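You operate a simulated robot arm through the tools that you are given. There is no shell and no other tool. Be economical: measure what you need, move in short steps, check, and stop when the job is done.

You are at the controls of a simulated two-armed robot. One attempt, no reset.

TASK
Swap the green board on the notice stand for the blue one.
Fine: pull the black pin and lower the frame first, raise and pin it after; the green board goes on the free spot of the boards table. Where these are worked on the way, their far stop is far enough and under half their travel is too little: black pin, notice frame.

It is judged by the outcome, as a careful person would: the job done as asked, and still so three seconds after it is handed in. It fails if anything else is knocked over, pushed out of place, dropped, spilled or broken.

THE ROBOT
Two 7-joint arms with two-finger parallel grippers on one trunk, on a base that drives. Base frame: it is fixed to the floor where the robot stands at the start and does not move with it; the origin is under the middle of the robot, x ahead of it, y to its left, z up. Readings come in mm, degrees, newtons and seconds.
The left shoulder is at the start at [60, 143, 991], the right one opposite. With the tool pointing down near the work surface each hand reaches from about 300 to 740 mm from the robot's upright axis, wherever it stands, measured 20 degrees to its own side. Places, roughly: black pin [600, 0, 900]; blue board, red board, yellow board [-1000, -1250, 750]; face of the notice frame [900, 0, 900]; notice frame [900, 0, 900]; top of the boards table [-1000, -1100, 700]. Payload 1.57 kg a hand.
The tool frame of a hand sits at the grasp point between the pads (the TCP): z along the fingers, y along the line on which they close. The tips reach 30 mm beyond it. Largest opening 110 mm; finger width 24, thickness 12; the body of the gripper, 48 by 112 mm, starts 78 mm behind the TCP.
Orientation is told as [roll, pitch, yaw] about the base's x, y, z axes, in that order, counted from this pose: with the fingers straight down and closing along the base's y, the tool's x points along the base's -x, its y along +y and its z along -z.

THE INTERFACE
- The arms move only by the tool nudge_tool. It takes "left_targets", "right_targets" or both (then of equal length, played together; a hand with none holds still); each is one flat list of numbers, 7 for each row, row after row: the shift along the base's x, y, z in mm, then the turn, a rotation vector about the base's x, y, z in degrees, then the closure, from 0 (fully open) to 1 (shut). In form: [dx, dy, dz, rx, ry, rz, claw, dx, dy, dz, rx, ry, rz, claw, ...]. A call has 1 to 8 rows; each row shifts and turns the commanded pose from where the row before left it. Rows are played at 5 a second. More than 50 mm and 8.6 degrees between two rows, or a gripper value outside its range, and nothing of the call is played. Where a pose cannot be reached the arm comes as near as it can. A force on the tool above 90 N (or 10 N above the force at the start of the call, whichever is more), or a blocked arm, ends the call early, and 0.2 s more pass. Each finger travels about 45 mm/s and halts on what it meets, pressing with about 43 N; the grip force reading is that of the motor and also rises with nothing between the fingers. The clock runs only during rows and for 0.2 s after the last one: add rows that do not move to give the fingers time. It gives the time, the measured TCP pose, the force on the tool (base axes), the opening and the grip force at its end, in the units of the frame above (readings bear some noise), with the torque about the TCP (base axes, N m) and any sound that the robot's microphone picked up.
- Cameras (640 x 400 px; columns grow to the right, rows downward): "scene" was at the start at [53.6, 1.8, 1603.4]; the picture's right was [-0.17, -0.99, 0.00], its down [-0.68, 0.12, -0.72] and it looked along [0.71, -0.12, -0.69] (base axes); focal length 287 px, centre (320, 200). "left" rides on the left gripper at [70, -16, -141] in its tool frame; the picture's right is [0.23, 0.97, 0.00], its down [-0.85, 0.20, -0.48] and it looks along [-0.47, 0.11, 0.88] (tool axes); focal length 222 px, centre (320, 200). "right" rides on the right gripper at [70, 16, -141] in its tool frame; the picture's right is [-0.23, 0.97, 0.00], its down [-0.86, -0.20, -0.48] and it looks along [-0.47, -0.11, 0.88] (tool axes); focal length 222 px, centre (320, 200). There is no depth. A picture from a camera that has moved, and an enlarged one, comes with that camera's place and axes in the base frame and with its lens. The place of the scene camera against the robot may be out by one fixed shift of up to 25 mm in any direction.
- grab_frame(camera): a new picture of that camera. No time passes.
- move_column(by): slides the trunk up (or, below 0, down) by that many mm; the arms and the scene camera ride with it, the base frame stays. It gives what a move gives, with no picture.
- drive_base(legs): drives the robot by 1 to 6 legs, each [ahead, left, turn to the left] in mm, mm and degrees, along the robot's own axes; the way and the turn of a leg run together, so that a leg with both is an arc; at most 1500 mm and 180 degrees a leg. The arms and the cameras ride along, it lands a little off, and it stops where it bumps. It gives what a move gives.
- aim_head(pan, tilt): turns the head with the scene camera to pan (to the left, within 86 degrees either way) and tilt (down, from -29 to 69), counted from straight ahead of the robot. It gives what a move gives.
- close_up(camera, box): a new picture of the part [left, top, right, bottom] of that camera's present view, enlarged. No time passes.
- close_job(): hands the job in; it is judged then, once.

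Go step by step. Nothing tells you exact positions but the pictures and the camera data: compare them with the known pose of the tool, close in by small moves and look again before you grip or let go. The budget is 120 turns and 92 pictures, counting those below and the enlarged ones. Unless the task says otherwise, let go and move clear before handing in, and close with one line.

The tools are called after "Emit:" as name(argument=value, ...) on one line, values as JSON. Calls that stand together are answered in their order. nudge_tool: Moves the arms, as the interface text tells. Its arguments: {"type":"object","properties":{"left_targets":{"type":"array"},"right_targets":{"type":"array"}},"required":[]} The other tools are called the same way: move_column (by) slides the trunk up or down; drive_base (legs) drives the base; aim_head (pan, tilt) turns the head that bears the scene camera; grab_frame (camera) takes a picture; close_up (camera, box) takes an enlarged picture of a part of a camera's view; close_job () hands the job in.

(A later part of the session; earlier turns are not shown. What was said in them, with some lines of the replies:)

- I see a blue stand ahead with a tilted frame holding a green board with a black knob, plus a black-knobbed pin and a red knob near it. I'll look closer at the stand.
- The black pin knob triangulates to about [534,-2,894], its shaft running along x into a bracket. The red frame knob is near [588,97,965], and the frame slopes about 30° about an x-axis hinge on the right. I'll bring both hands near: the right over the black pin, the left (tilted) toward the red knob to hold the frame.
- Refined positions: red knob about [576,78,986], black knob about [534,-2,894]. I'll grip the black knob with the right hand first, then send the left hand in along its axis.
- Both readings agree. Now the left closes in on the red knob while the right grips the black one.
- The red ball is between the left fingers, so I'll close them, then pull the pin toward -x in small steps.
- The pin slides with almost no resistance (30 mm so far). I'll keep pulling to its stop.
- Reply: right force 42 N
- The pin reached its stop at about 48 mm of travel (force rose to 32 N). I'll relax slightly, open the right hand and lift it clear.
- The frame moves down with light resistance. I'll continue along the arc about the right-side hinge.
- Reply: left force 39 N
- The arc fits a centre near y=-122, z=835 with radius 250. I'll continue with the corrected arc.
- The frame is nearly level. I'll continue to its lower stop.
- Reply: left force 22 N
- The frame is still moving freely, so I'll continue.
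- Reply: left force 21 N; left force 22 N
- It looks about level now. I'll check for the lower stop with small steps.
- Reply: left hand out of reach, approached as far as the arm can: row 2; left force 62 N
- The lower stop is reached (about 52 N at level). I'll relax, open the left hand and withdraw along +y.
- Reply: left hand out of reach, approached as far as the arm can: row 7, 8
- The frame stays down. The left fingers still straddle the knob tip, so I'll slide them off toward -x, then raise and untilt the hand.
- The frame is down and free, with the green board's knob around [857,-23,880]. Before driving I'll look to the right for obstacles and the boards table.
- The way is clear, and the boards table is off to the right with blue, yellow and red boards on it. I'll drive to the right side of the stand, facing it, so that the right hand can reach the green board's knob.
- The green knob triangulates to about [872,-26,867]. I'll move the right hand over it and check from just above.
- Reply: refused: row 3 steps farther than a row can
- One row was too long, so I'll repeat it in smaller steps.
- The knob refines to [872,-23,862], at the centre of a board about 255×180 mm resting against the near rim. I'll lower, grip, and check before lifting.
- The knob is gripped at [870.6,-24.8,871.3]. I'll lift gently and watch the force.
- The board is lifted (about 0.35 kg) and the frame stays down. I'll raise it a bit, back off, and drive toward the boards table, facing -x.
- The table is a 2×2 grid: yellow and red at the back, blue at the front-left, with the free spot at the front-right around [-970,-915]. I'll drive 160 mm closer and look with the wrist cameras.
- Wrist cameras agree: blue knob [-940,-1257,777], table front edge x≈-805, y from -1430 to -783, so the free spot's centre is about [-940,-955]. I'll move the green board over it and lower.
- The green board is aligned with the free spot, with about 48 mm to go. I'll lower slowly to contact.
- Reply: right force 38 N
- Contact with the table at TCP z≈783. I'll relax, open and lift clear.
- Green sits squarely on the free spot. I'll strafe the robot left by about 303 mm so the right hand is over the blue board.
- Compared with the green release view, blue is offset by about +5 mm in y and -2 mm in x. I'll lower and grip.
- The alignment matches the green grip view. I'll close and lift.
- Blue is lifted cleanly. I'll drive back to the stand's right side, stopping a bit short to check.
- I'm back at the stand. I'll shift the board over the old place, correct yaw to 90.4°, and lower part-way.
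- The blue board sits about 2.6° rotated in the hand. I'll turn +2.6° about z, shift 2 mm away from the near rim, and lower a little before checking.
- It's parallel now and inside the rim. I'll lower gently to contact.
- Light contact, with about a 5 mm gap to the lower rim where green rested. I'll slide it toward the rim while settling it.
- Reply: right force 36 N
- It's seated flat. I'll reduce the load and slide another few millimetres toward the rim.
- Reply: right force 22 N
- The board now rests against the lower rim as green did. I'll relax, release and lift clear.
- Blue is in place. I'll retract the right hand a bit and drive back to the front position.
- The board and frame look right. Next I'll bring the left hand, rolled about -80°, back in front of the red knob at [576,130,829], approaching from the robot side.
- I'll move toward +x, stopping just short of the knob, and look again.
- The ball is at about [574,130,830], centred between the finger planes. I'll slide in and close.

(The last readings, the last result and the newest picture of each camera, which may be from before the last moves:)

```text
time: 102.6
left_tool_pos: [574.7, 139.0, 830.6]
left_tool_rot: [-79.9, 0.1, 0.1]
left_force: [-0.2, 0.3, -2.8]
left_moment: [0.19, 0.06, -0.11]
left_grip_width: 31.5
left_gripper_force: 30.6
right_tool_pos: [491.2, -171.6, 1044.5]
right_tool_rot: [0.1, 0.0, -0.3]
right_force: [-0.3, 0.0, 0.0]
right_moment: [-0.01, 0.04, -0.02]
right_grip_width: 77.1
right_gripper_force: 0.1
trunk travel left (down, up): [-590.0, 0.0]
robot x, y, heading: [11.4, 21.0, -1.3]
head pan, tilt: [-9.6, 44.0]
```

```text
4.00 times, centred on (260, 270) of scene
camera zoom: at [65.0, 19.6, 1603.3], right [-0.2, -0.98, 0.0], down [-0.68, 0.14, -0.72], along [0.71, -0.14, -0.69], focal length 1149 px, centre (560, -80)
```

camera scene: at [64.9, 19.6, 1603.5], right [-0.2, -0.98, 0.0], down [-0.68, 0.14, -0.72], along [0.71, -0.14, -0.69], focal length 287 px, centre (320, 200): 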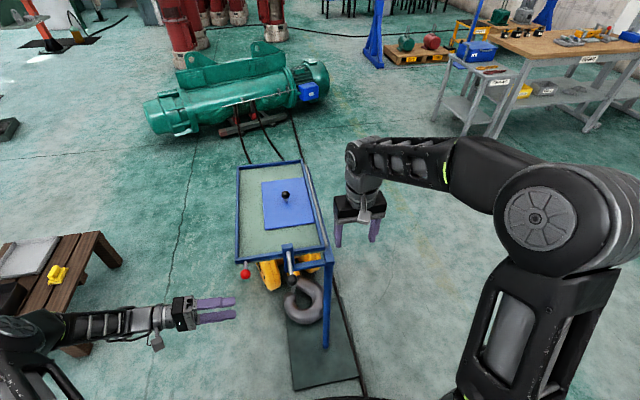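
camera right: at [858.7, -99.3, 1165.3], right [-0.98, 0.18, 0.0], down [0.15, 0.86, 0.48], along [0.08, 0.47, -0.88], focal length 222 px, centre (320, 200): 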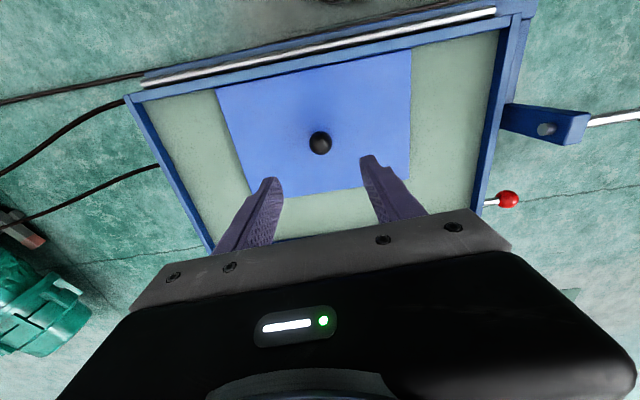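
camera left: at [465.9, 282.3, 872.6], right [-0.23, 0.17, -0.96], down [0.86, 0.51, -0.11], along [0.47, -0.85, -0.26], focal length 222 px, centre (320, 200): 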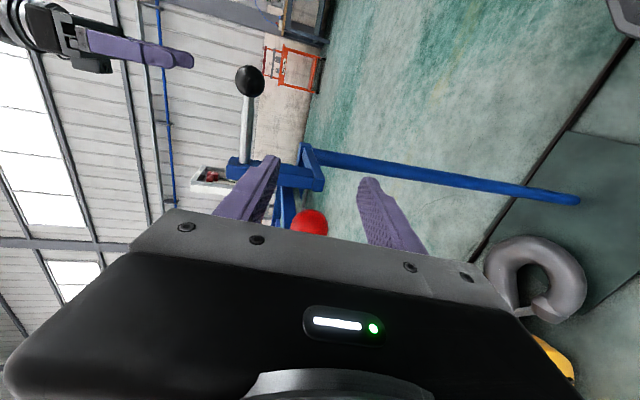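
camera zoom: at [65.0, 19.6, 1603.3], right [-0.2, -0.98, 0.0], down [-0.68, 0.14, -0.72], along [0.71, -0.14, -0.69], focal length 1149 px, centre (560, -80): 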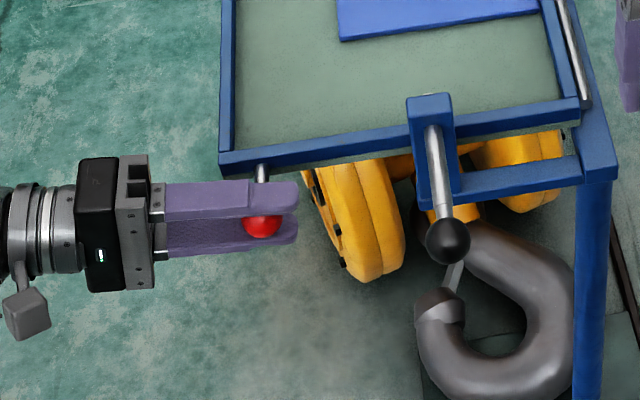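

The red knob is gripped. I'll raise the frame along the arc about the hinge, six rows of 3°.

Emit:
nudge_tool(left_targets=[0, -0.3, 13.1, 3, 0, 0, 1, 0, -1.1, 13, 3, 0, 0, 1, 0, -1.7, 13, 3, 0, 0, 1, 0, -2.4, 12.9, 3, 0, 0, 1])

Emit:
grab_frame(camera="scene")

```text
time: 103.6
left_tool_pos: [575.8, 130.7, 883.7]
left_tool_rot: [-67.9, -0.1, -0.1]
left_force: [1.4, -9.1, -3.7]
left_moment: [0.29, 0.01, 0.28]
left_grip_width: 31.2
left_gripper_force: 40.8
right_tool_pos: [491.1, -172.8, 1044.1]
right_tool_rot: [0.0, 0.0, -0.2]
right_force: [0.5, 0.0, 0.5]
right_moment: [0.0, -0.02, 0.03]
right_grip_width: 76.9
right_gripper_force: 0.1
trunk travel left (down, up): [-590.0, 0.0]
robot x, y, heading: [12.9, 17.4, -1.6]
head pan, tilt: [-9.6, 44.0]
```

```text
25 pictures are left
camera scene: at [65.3, 18.1, 1603.3], right [-0.2, -0.98, 0.0], down [-0.68, 0.14, -0.72], along [0.71, -0.14, -0.7], focal length 287 px, centre (320, 200)
```

scene: 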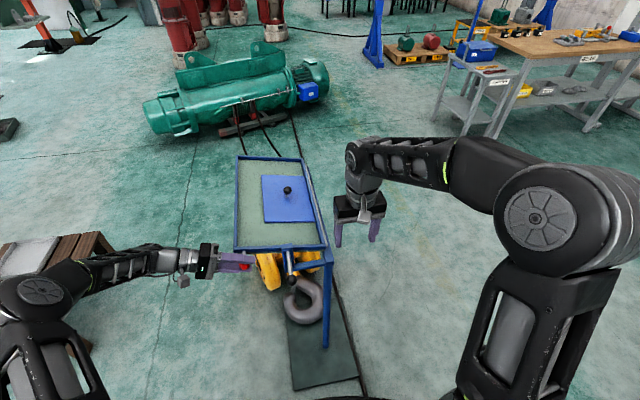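

It's rising smoothly with the board steady. I'll continue.

Emit:
nudge_tool(left_targets=[0, -3.2, 12.7, 3, 0, 0, 1, 0, -4, 12.6, 3, 0, 0, 1, 0, -4.7, 12.3, 3, 0, 0, 1, 0, -5.3, 12.1, 3, 0, 0, 1, 0, -5.9, 11.8, 3, 0, 0, 1])

Emit:
close_up(camera="scene", box=[200, 110, 400, 310])

```text
time: 104.8
left_tool_pos: [575.8, 108.7, 945.0]
left_tool_rot: [-52.9, 0.0, 0.0]
left_force: [-1.1, -4.5, -4.5]
left_moment: [0.14, 0.18, 0.0]
left_grip_width: 30.9
left_gripper_force: 39.8
right_tool_pos: [491.7, -172.0, 1042.8]
right_tool_rot: [0.0, -0.1, -0.3]
right_force: [-0.3, 0.8, 0.2]
right_moment: [-0.01, 0.0, 0.0]
right_grip_width: 76.9
right_gripper_force: 0.0
trunk travel left (down, up): [-590.0, 0.0]
robot x, y, heading: [11.1, 22.0, -1.4]
head pan, tilt: [-9.6, 44.0]
```

```text
2.00 times, centred on (300, 210) of scene
camera zoom: at [64.9, 18.8, 1603.4], right [-0.19, -0.98, 0.0], down [-0.68, 0.14, -0.72], along [0.71, -0.14, -0.69], focal length 574 px, centre (360, 180)
```

zoom: 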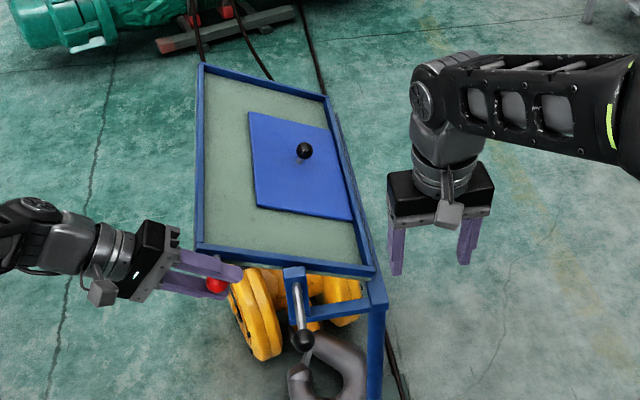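

Emit:
nudge_tool(left_targets=[0, -6.5, 11.5, 3, 0, 0, 1, 0, -7, 11.2, 3, 0, 0, 1, 0, -7.5, 10.8, 3, 0, 0, 1, 0, -3.8, 5.2, 1.5, 0, 0, 1])

Emit:
nudge_tool(left_targets=[0, -3, 4, 1.2, 0, 0, 1, 0, -3, 4, 1.2, 0, 0, 1])

Emit:
close_up(camera="scene", box=[200, 110, 400, 310])

```text
time: 105.8
left_tool_pos: [576.1, 85.2, 983.8]
left_tool_rot: [-42.3, 0.0, -0.1]
left_force: [-3.0, 0.9, 1.0]
left_moment: [-0.1, -0.36, 0.56]
left_grip_width: 31.1
left_gripper_force: 40.3
right_tool_pos: [490.4, -172.1, 1044.7]
right_tool_rot: [0.0, -0.1, -0.3]
right_force: [0.3, 0.3, 0.6]
right_moment: [-0.02, -0.01, -0.02]
right_grip_width: 76.9
right_gripper_force: 0.0
trunk travel left (down, up): [-590.0, 0.0]
robot x, y, heading: [11.5, 21.8, -1.8]
head pan, tilt: [-9.6, 44.0]
```

```text
time: 106.4
left_tool_pos: [575.1, 81.6, 988.6]
left_tool_rot: [-39.9, 0.2, 0.2]
left_force: [-2.6, 10.0, -15.8]
left_moment: [-0.17, -0.34, 0.26]
left_grip_width: 31.6
left_gripper_force: 40.0
right_tool_pos: [492.1, -170.8, 1043.1]
right_tool_rot: [-0.1, 0.0, -0.2]
right_force: [-0.7, -0.5, 0.3]
right_moment: [-0.02, -0.01, 0.0]
right_grip_width: 77.2
right_gripper_force: 0.1
trunk travel left (down, up): [-590.0, 0.0]
robot x, y, heading: [13.5, 20.0, -1.8]
head pan, tilt: [-9.6, 44.0]
```

```text
2.00 times, centred on (300, 210) of scene
camera zoom: at [65.6, 21.3, 1603.0], right [-0.19, -0.98, 0.0], down [-0.68, 0.13, -0.72], along [0.71, -0.14, -0.69], focal length 574 px, centre (360, 180)
```

zoom: 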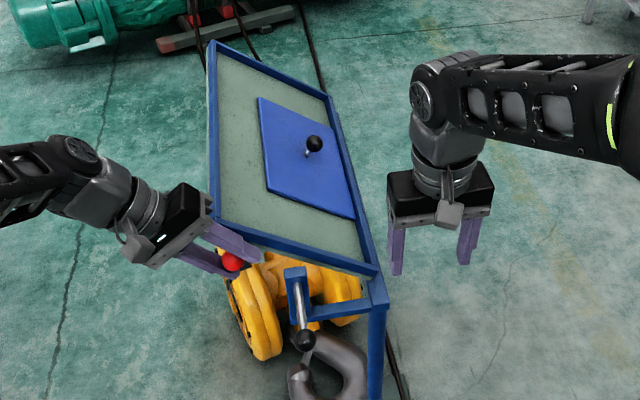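

Resistance is starting. I'll press a little further to confirm the upper stop.

Emit:
nudge_tool(left_targets=[0, -2.5, 3.5, 0.8, 0, 0, 1, 0, -2.5, 3.5, 0.8, 0, 0, 1])

Emit:
grab_frame(camera="left")

```text
time: 107.0
left_tool_pos: [575.4, 81.2, 989.5]
left_tool_rot: [-38.0, 0.7, 0.1]
left_force: [-8.1, 17.9, -57.7]
left_moment: [-0.26, -0.19, 0.34]
left_grip_width: 31.0
left_gripper_force: 40.2
right_tool_pos: [493.7, -169.1, 1042.1]
right_tool_rot: [-0.1, 0.0, -0.2]
right_force: [-0.2, 1.1, 0.3]
right_moment: [0.02, 0.0, 0.03]
right_grip_width: 77.0
right_gripper_force: 0.2
trunk travel left (down, up): [-590.0, 0.0]
robot x, y, heading: [13.9, 18.0, -1.5]
head pan, tilt: [-9.6, 44.0]
```

```text
22 pictures are left
camera left: at [507.7, 154.9, 1111.2], right [-0.24, 0.77, -0.59], down [0.86, 0.45, 0.24], along [0.46, -0.45, -0.77], focal length 222 px, centre (320, 200)
```

left: 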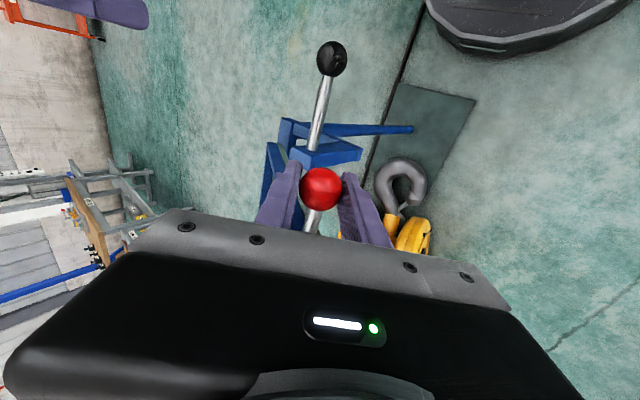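

Upper stop reached (58 N). I'll ease off the pressure and bring the right hand over the black knob near [487,-2].

Emit:
nudge_tool(left_targets=[0, 1.5, -2.5, 0, 0, 0, 1, 0, 1.5, -2.5, 0, 0, 0, 1, 0, 0, 0, 0, 0, 0, 1, 0, 0, 0, 0, 0, 0, 1], right_targets=[-1.5, 42, -21, 0, 0, 0.1, 0.3, -1.5, 42, -21, 0, 0, 0.1, 0.3, -1.5, 42, -21, 0, 0, 0, 0.3, -1.5, 42, -21, 0, 0, 0, 0.3])

Emit:
grab_frame(camera="right")

```text
time: 108.0
left_tool_pos: [576.7, 82.3, 988.5]
left_tool_rot: [-38.1, 0.3, 0.0]
left_force: [-5.6, 18.3, -38.4]
left_moment: [-0.49, 0.41, -0.3]
left_grip_width: 31.3
left_gripper_force: 40.1
right_tool_pos: [486.4, -2.3, 956.4]
right_tool_rot: [0.0, 0.1, -0.1]
right_force: [-0.4, -0.4, 0.5]
right_moment: [-0.03, 0.0, 0.01]
right_grip_width: 76.9
right_gripper_force: 0.1
trunk travel left (down, up): [-590.0, 0.0]
robot x, y, heading: [10.5, 21.0, -1.6]
head pan, tilt: [-9.6, 44.0]
```

```text
21 pictures are left
camera right: at [418.8, 15.1, 1098.0], right [0.23, 0.97, 0.0], down [0.85, -0.2, 0.48], along [0.47, -0.11, -0.88], focal length 222 px, centre (320, 200)
```

right: 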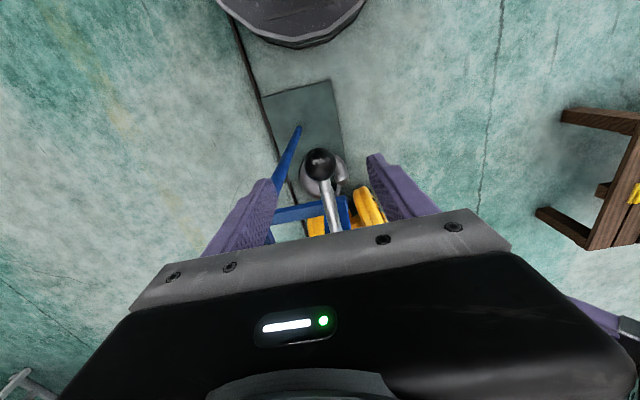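

The black knob is at about [490,-2,894]. I'll lower, grip it, and ease the left pressure a touch.

Emit:
nudge_tool(right_targets=[1.5, 0.5, -20, 0, 0, 0, 0.3, 1.5, 0, -20, 0, 0, 0, 0.3, 0, 0, -16, 0, 0, 0, 0.3, 0, 0, 0, 0, 0, 0, 0.7, 0, 0, 0, 0, 0, 0, 1, 0, 0, 0, 0, 0, 0, 1, 0, 0, 0, 0, 0, 0, 1], left_targets=[0, 0.5, -1, 0, 0, 0, 1, 0, 0.5, -1, 0, 0, 0, 1, 0, 0, 0, 0, 0, 0, 1, 0, 0, 0, 0, 0, 0, 1, 0, 0, 0, 0, 0, 0, 1, 0, 0, 0, 0, 0, 0, 1, 0, 0, 0, 0, 0, 0, 1])

Emit:
nudge_tool(right_targets=[6, 0, 0, 0, 0, 0, 1, 6, 0, 0, 0, 0, 0, 1, 6, 0, 0, 0, 0, 0, 1, 6, 0, 0, 0, 0, 0, 1])

```text
time: 109.6
left_tool_pos: [577.2, 81.8, 989.8]
left_tool_rot: [-38.3, 0.1, 0.0]
left_force: [-11.2, 16.3, -24.5]
left_moment: [0.16, 0.01, -0.02]
left_grip_width: 31.6
left_gripper_force: 40.1
right_tool_pos: [489.4, -1.7, 902.5]
right_tool_rot: [-0.1, -0.1, 0.0]
right_force: [0.7, 4.4, -2.3]
right_moment: [0.07, -0.04, -0.02]
right_grip_width: 30.8
right_gripper_force: 23.7
trunk travel left (down, up): [-590.0, 0.0]
robot x, y, heading: [10.5, 16.2, -1.7]
head pan, tilt: [-9.6, 44.0]
```

```text
time: 110.6
left_tool_pos: [576.0, 81.1, 989.0]
left_tool_rot: [-38.4, 0.1, 0.0]
left_force: [-10.3, 17.0, -23.9]
left_moment: [0.1, -0.26, 0.21]
left_grip_width: 31.2
left_gripper_force: 40.3
right_tool_pos: [513.6, -2.6, 902.4]
right_tool_rot: [-0.2, 0.0, -0.2]
right_force: [-1.8, 6.3, -5.2]
right_moment: [-0.02, 0.58, 0.01]
right_grip_width: 30.8
right_gripper_force: 39.5
trunk travel left (down, up): [-590.0, 0.0]
robot x, y, heading: [11.4, 17.4, -1.4]
head pan, tilt: [-9.6, 44.0]
```

The pin is sliding in freely (24 mm). I'll continue to full depth.

Emit:
nudge_tool(right_targets=[6, 0, 0, 0, 0, 0, 1, 6, 0, 0, 0, 0, 0, 1, 6, 0, 0, 0, 0, 0, 1, 5, 0, 0, 0, 0, 0, 1])

Emit:
grab_frame(camera="left")

```text
time: 111.6
left_tool_pos: [575.6, 81.9, 988.9]
left_tool_rot: [-38.3, 0.0, 0.0]
left_force: [-5.9, 18.6, -24.1]
left_moment: [-0.03, 0.54, -0.33]
left_grip_width: 31.3
left_gripper_force: 40.2
right_tool_pos: [533.2, -2.2, 901.5]
right_tool_rot: [-0.2, 0.3, -0.1]
right_force: [-11.5, 4.3, -8.9]
right_moment: [0.04, -0.32, -0.01]
right_grip_width: 30.5
right_gripper_force: 39.7
trunk travel left (down, up): [-590.0, 0.0]
robot x, y, heading: [11.6, 19.1, -1.8]
head pan, tilt: [-9.6, 44.0]
```

```text
20 pictures are left
camera left: at [506.3, 156.2, 1110.0], right [-0.23, 0.76, -0.6], down [0.86, 0.45, 0.25], along [0.47, -0.46, -0.76], focal length 222 px, centre (320, 200)
```

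left: 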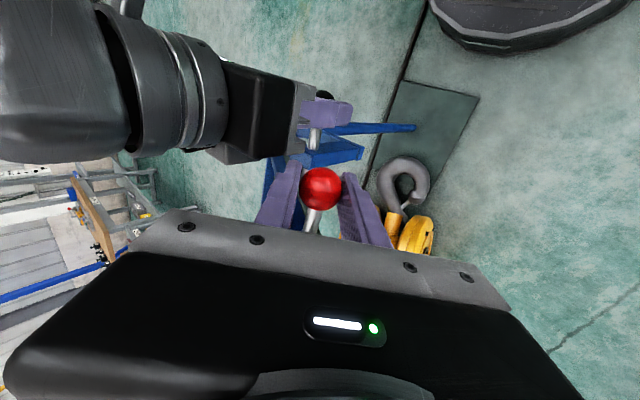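

The pin is at x=533 with force rising, its original depth. One small push confirms, then I'll release the right hand.

Emit:
nudge_tool(right_targets=[4, 0, 0, 0, 0, 0, 1, 0, 0, 0, 0, 0, 0, 1])

Emit:
nudge_tool(right_targets=[-4, 0, 0, 0, 0, 0, 1, 0, 0, 0, 0, 0, 0, 0.5, 0, 0, 0, 0, 0, 0, 0.3, 0, 0, 0, 0, 0, 0, 0.3, 0, 0, 25, 0, 0, 0, 0.3, -10, -10, 45, 0, 0, 0, 0.3, -10, -40, 20, 0, 0, 0, 0.3, -10, -45, 15, 0, 0, 0, 0.3])

Emit:
grab_frame(camera="scene")

```text
time: 112.2
left_tool_pos: [576.6, 81.7, 989.7]
left_tool_rot: [-38.3, -0.2, 0.1]
left_force: [5.7, 12.6, -35.0]
left_moment: [0.07, -0.41, 0.25]
left_grip_width: 31.2
left_gripper_force: 40.3
right_tool_pos: [535.6, -1.0, 902.1]
right_tool_rot: [-0.3, 0.5, 0.0]
right_force: [-33.5, 5.0, 1.6]
right_moment: [0.03, 0.28, 0.03]
right_grip_width: 30.8
right_gripper_force: 39.5
trunk travel left (down, up): [-590.0, 0.0]
robot x, y, heading: [10.3, 20.5, -1.7]
head pan, tilt: [-9.6, 44.0]
```

```text
time: 114.0
left_tool_pos: [575.3, 81.5, 988.9]
left_tool_rot: [-38.2, 0.1, 0.1]
left_force: [-7.5, 19.6, -19.3]
left_moment: [0.4, -0.4, 0.45]
left_grip_width: 31.2
left_gripper_force: 39.8
right_tool_pos: [504.9, -97.7, 1009.4]
right_tool_rot: [0.0, 0.1, 0.0]
right_force: [-0.5, 0.2, 0.3]
right_moment: [-0.01, -0.03, 0.01]
right_grip_width: 77.0
right_gripper_force: 0.0
trunk travel left (down, up): [-590.0, 0.0]
robot x, y, heading: [13.0, 21.3, -1.7]
head pan, tilt: [-9.6, 44.0]
```

```text
19 pictures are left
camera scene: at [65.3, 22.4, 1603.3], right [-0.19, -0.98, 0.0], down [-0.68, 0.13, -0.72], along [0.71, -0.14, -0.69], focal length 287 px, centre (320, 200)
```

scene: 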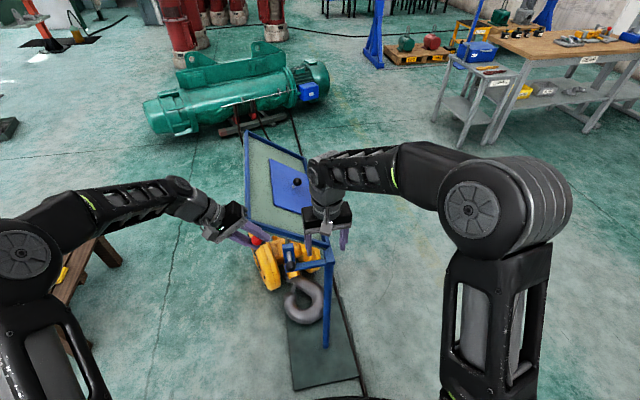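

The pin is home. Now I'll relax and open the left hand and back out along its own axis.

Emit:
nudge_tool(left_targets=[0, 0.5, -2.5, 0, 0, 0, 1, 0, 0, 0, 0, 0, 0, 0.7, 0, 0, 0, 0, 0, 0, 0.45, 0, 0, 0, 0, 0, 0, 0.45, 0, 12, 16, 0, 0, 0, 0.45, 0, 25, 31, 0, 0, 0, 0.45, 0, 30, 37, 0, 0, 0, 0.4, -30, 20, 25, 0, 0, 0, 0.4], right_targets=[0, -45, 5, 0, 0, 0, 0.3, 0, -45, 5, 0, 0, 0, 0.3, 0, 0, 0, 0, 0, 0, 0.3, 0, 0, 0, 0, 0, 0, 0.3, 0, 0, 0, 0, 0, 0, 0.3, 0, 0, 0, 0, 0, 0, 0.3, 0, 0, 0, 0, 0, 0, 0.3, 0, 0, 0, 0, 0, 0, 0.3])

Emit:
nudge_tool(left_targets=[-30, 10, 10, 0, 0, 0, 0.3, -30, 0, 10, 0, 0, 0, 0.3, 0, 0, 0, 0, 0, 0, 0.3, 0, 0, 0, 0, 0, 0, 0.3, 0, 0, 0, 0, 0, 0, 0.3, 0, 0, 0, 0, 0, 0, 0.3])

Emit:
close_up(camera="scene", box=[200, 110, 400, 310])

Emit:
grab_frame(camera="left")

```text
time: 115.8
left_tool_pos: [545.2, 162.8, 1099.7]
left_tool_rot: [-38.5, 0.0, -0.1]
left_force: [-0.4, 0.7, -0.5]
left_moment: [0.01, -0.02, 0.03]
left_grip_width: 66.3
left_gripper_force: 0.0
right_tool_pos: [503.3, -188.9, 1019.3]
right_tool_rot: [0.0, -0.1, -0.1]
right_force: [-0.5, -0.2, 0.3]
right_moment: [-0.01, -0.05, 0.0]
right_grip_width: 76.9
right_gripper_force: 0.1
trunk travel left (down, up): [-590.0, 0.0]
robot x, y, heading: [9.4, 16.1, -1.5]
head pan, tilt: [-9.6, 44.0]
```

```text
time: 117.2
left_tool_pos: [485.3, 174.2, 1117.4]
left_tool_rot: [-38.6, 0.0, 0.1]
left_force: [-0.6, 0.7, 1.0]
left_moment: [0.01, 0.0, -0.03]
left_grip_width: 77.1
left_gripper_force: 0.1
right_tool_pos: [504.8, -188.7, 1016.2]
right_tool_rot: [-0.1, -0.1, -0.1]
right_force: [0.1, 0.1, 0.4]
right_moment: [-0.05, 0.01, 0.03]
right_grip_width: 77.0
right_gripper_force: 0.0
trunk travel left (down, up): [-590.0, 0.0]
robot x, y, heading: [9.9, 17.2, -1.9]
head pan, tilt: [-9.6, 44.0]
```

```text
2.00 times, centred on (300, 210) of scene
camera zoom: at [64.6, 19.5, 1603.4], right [-0.2, -0.98, 0.0], down [-0.68, 0.14, -0.72], along [0.71, -0.14, -0.69], focal length 574 px, centre (360, 180)
```

zoom: 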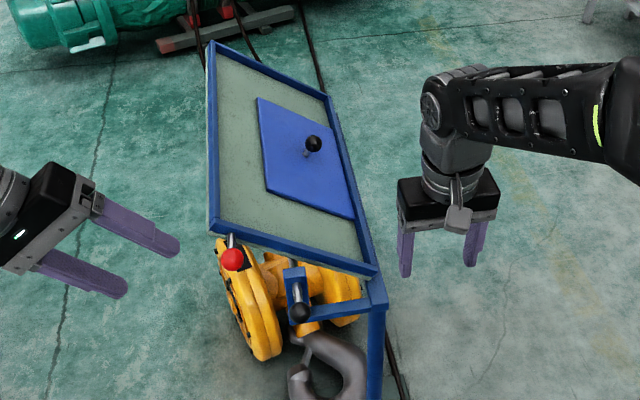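

```text
17 pictures are left
camera left: at [416.6, 249.1, 1238.4], right [-0.23, 0.76, -0.61], down [0.86, 0.45, 0.25], along [0.47, -0.46, -0.76], focal length 222 px, centre (320, 200)
```

left: 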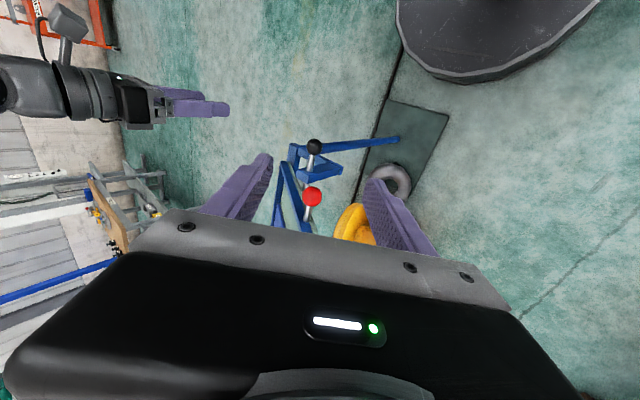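

The frame is up and holding, the pin is back in at its original depth, and blue rests at the lower rim as green did. Both hands are clear, so I'm handing in.

Emit:
close_job()

```text
The job is handed in.
```

The blue board is now on the notice stand with the frame raised and pinned, and the green board is on the boards table's free spot.
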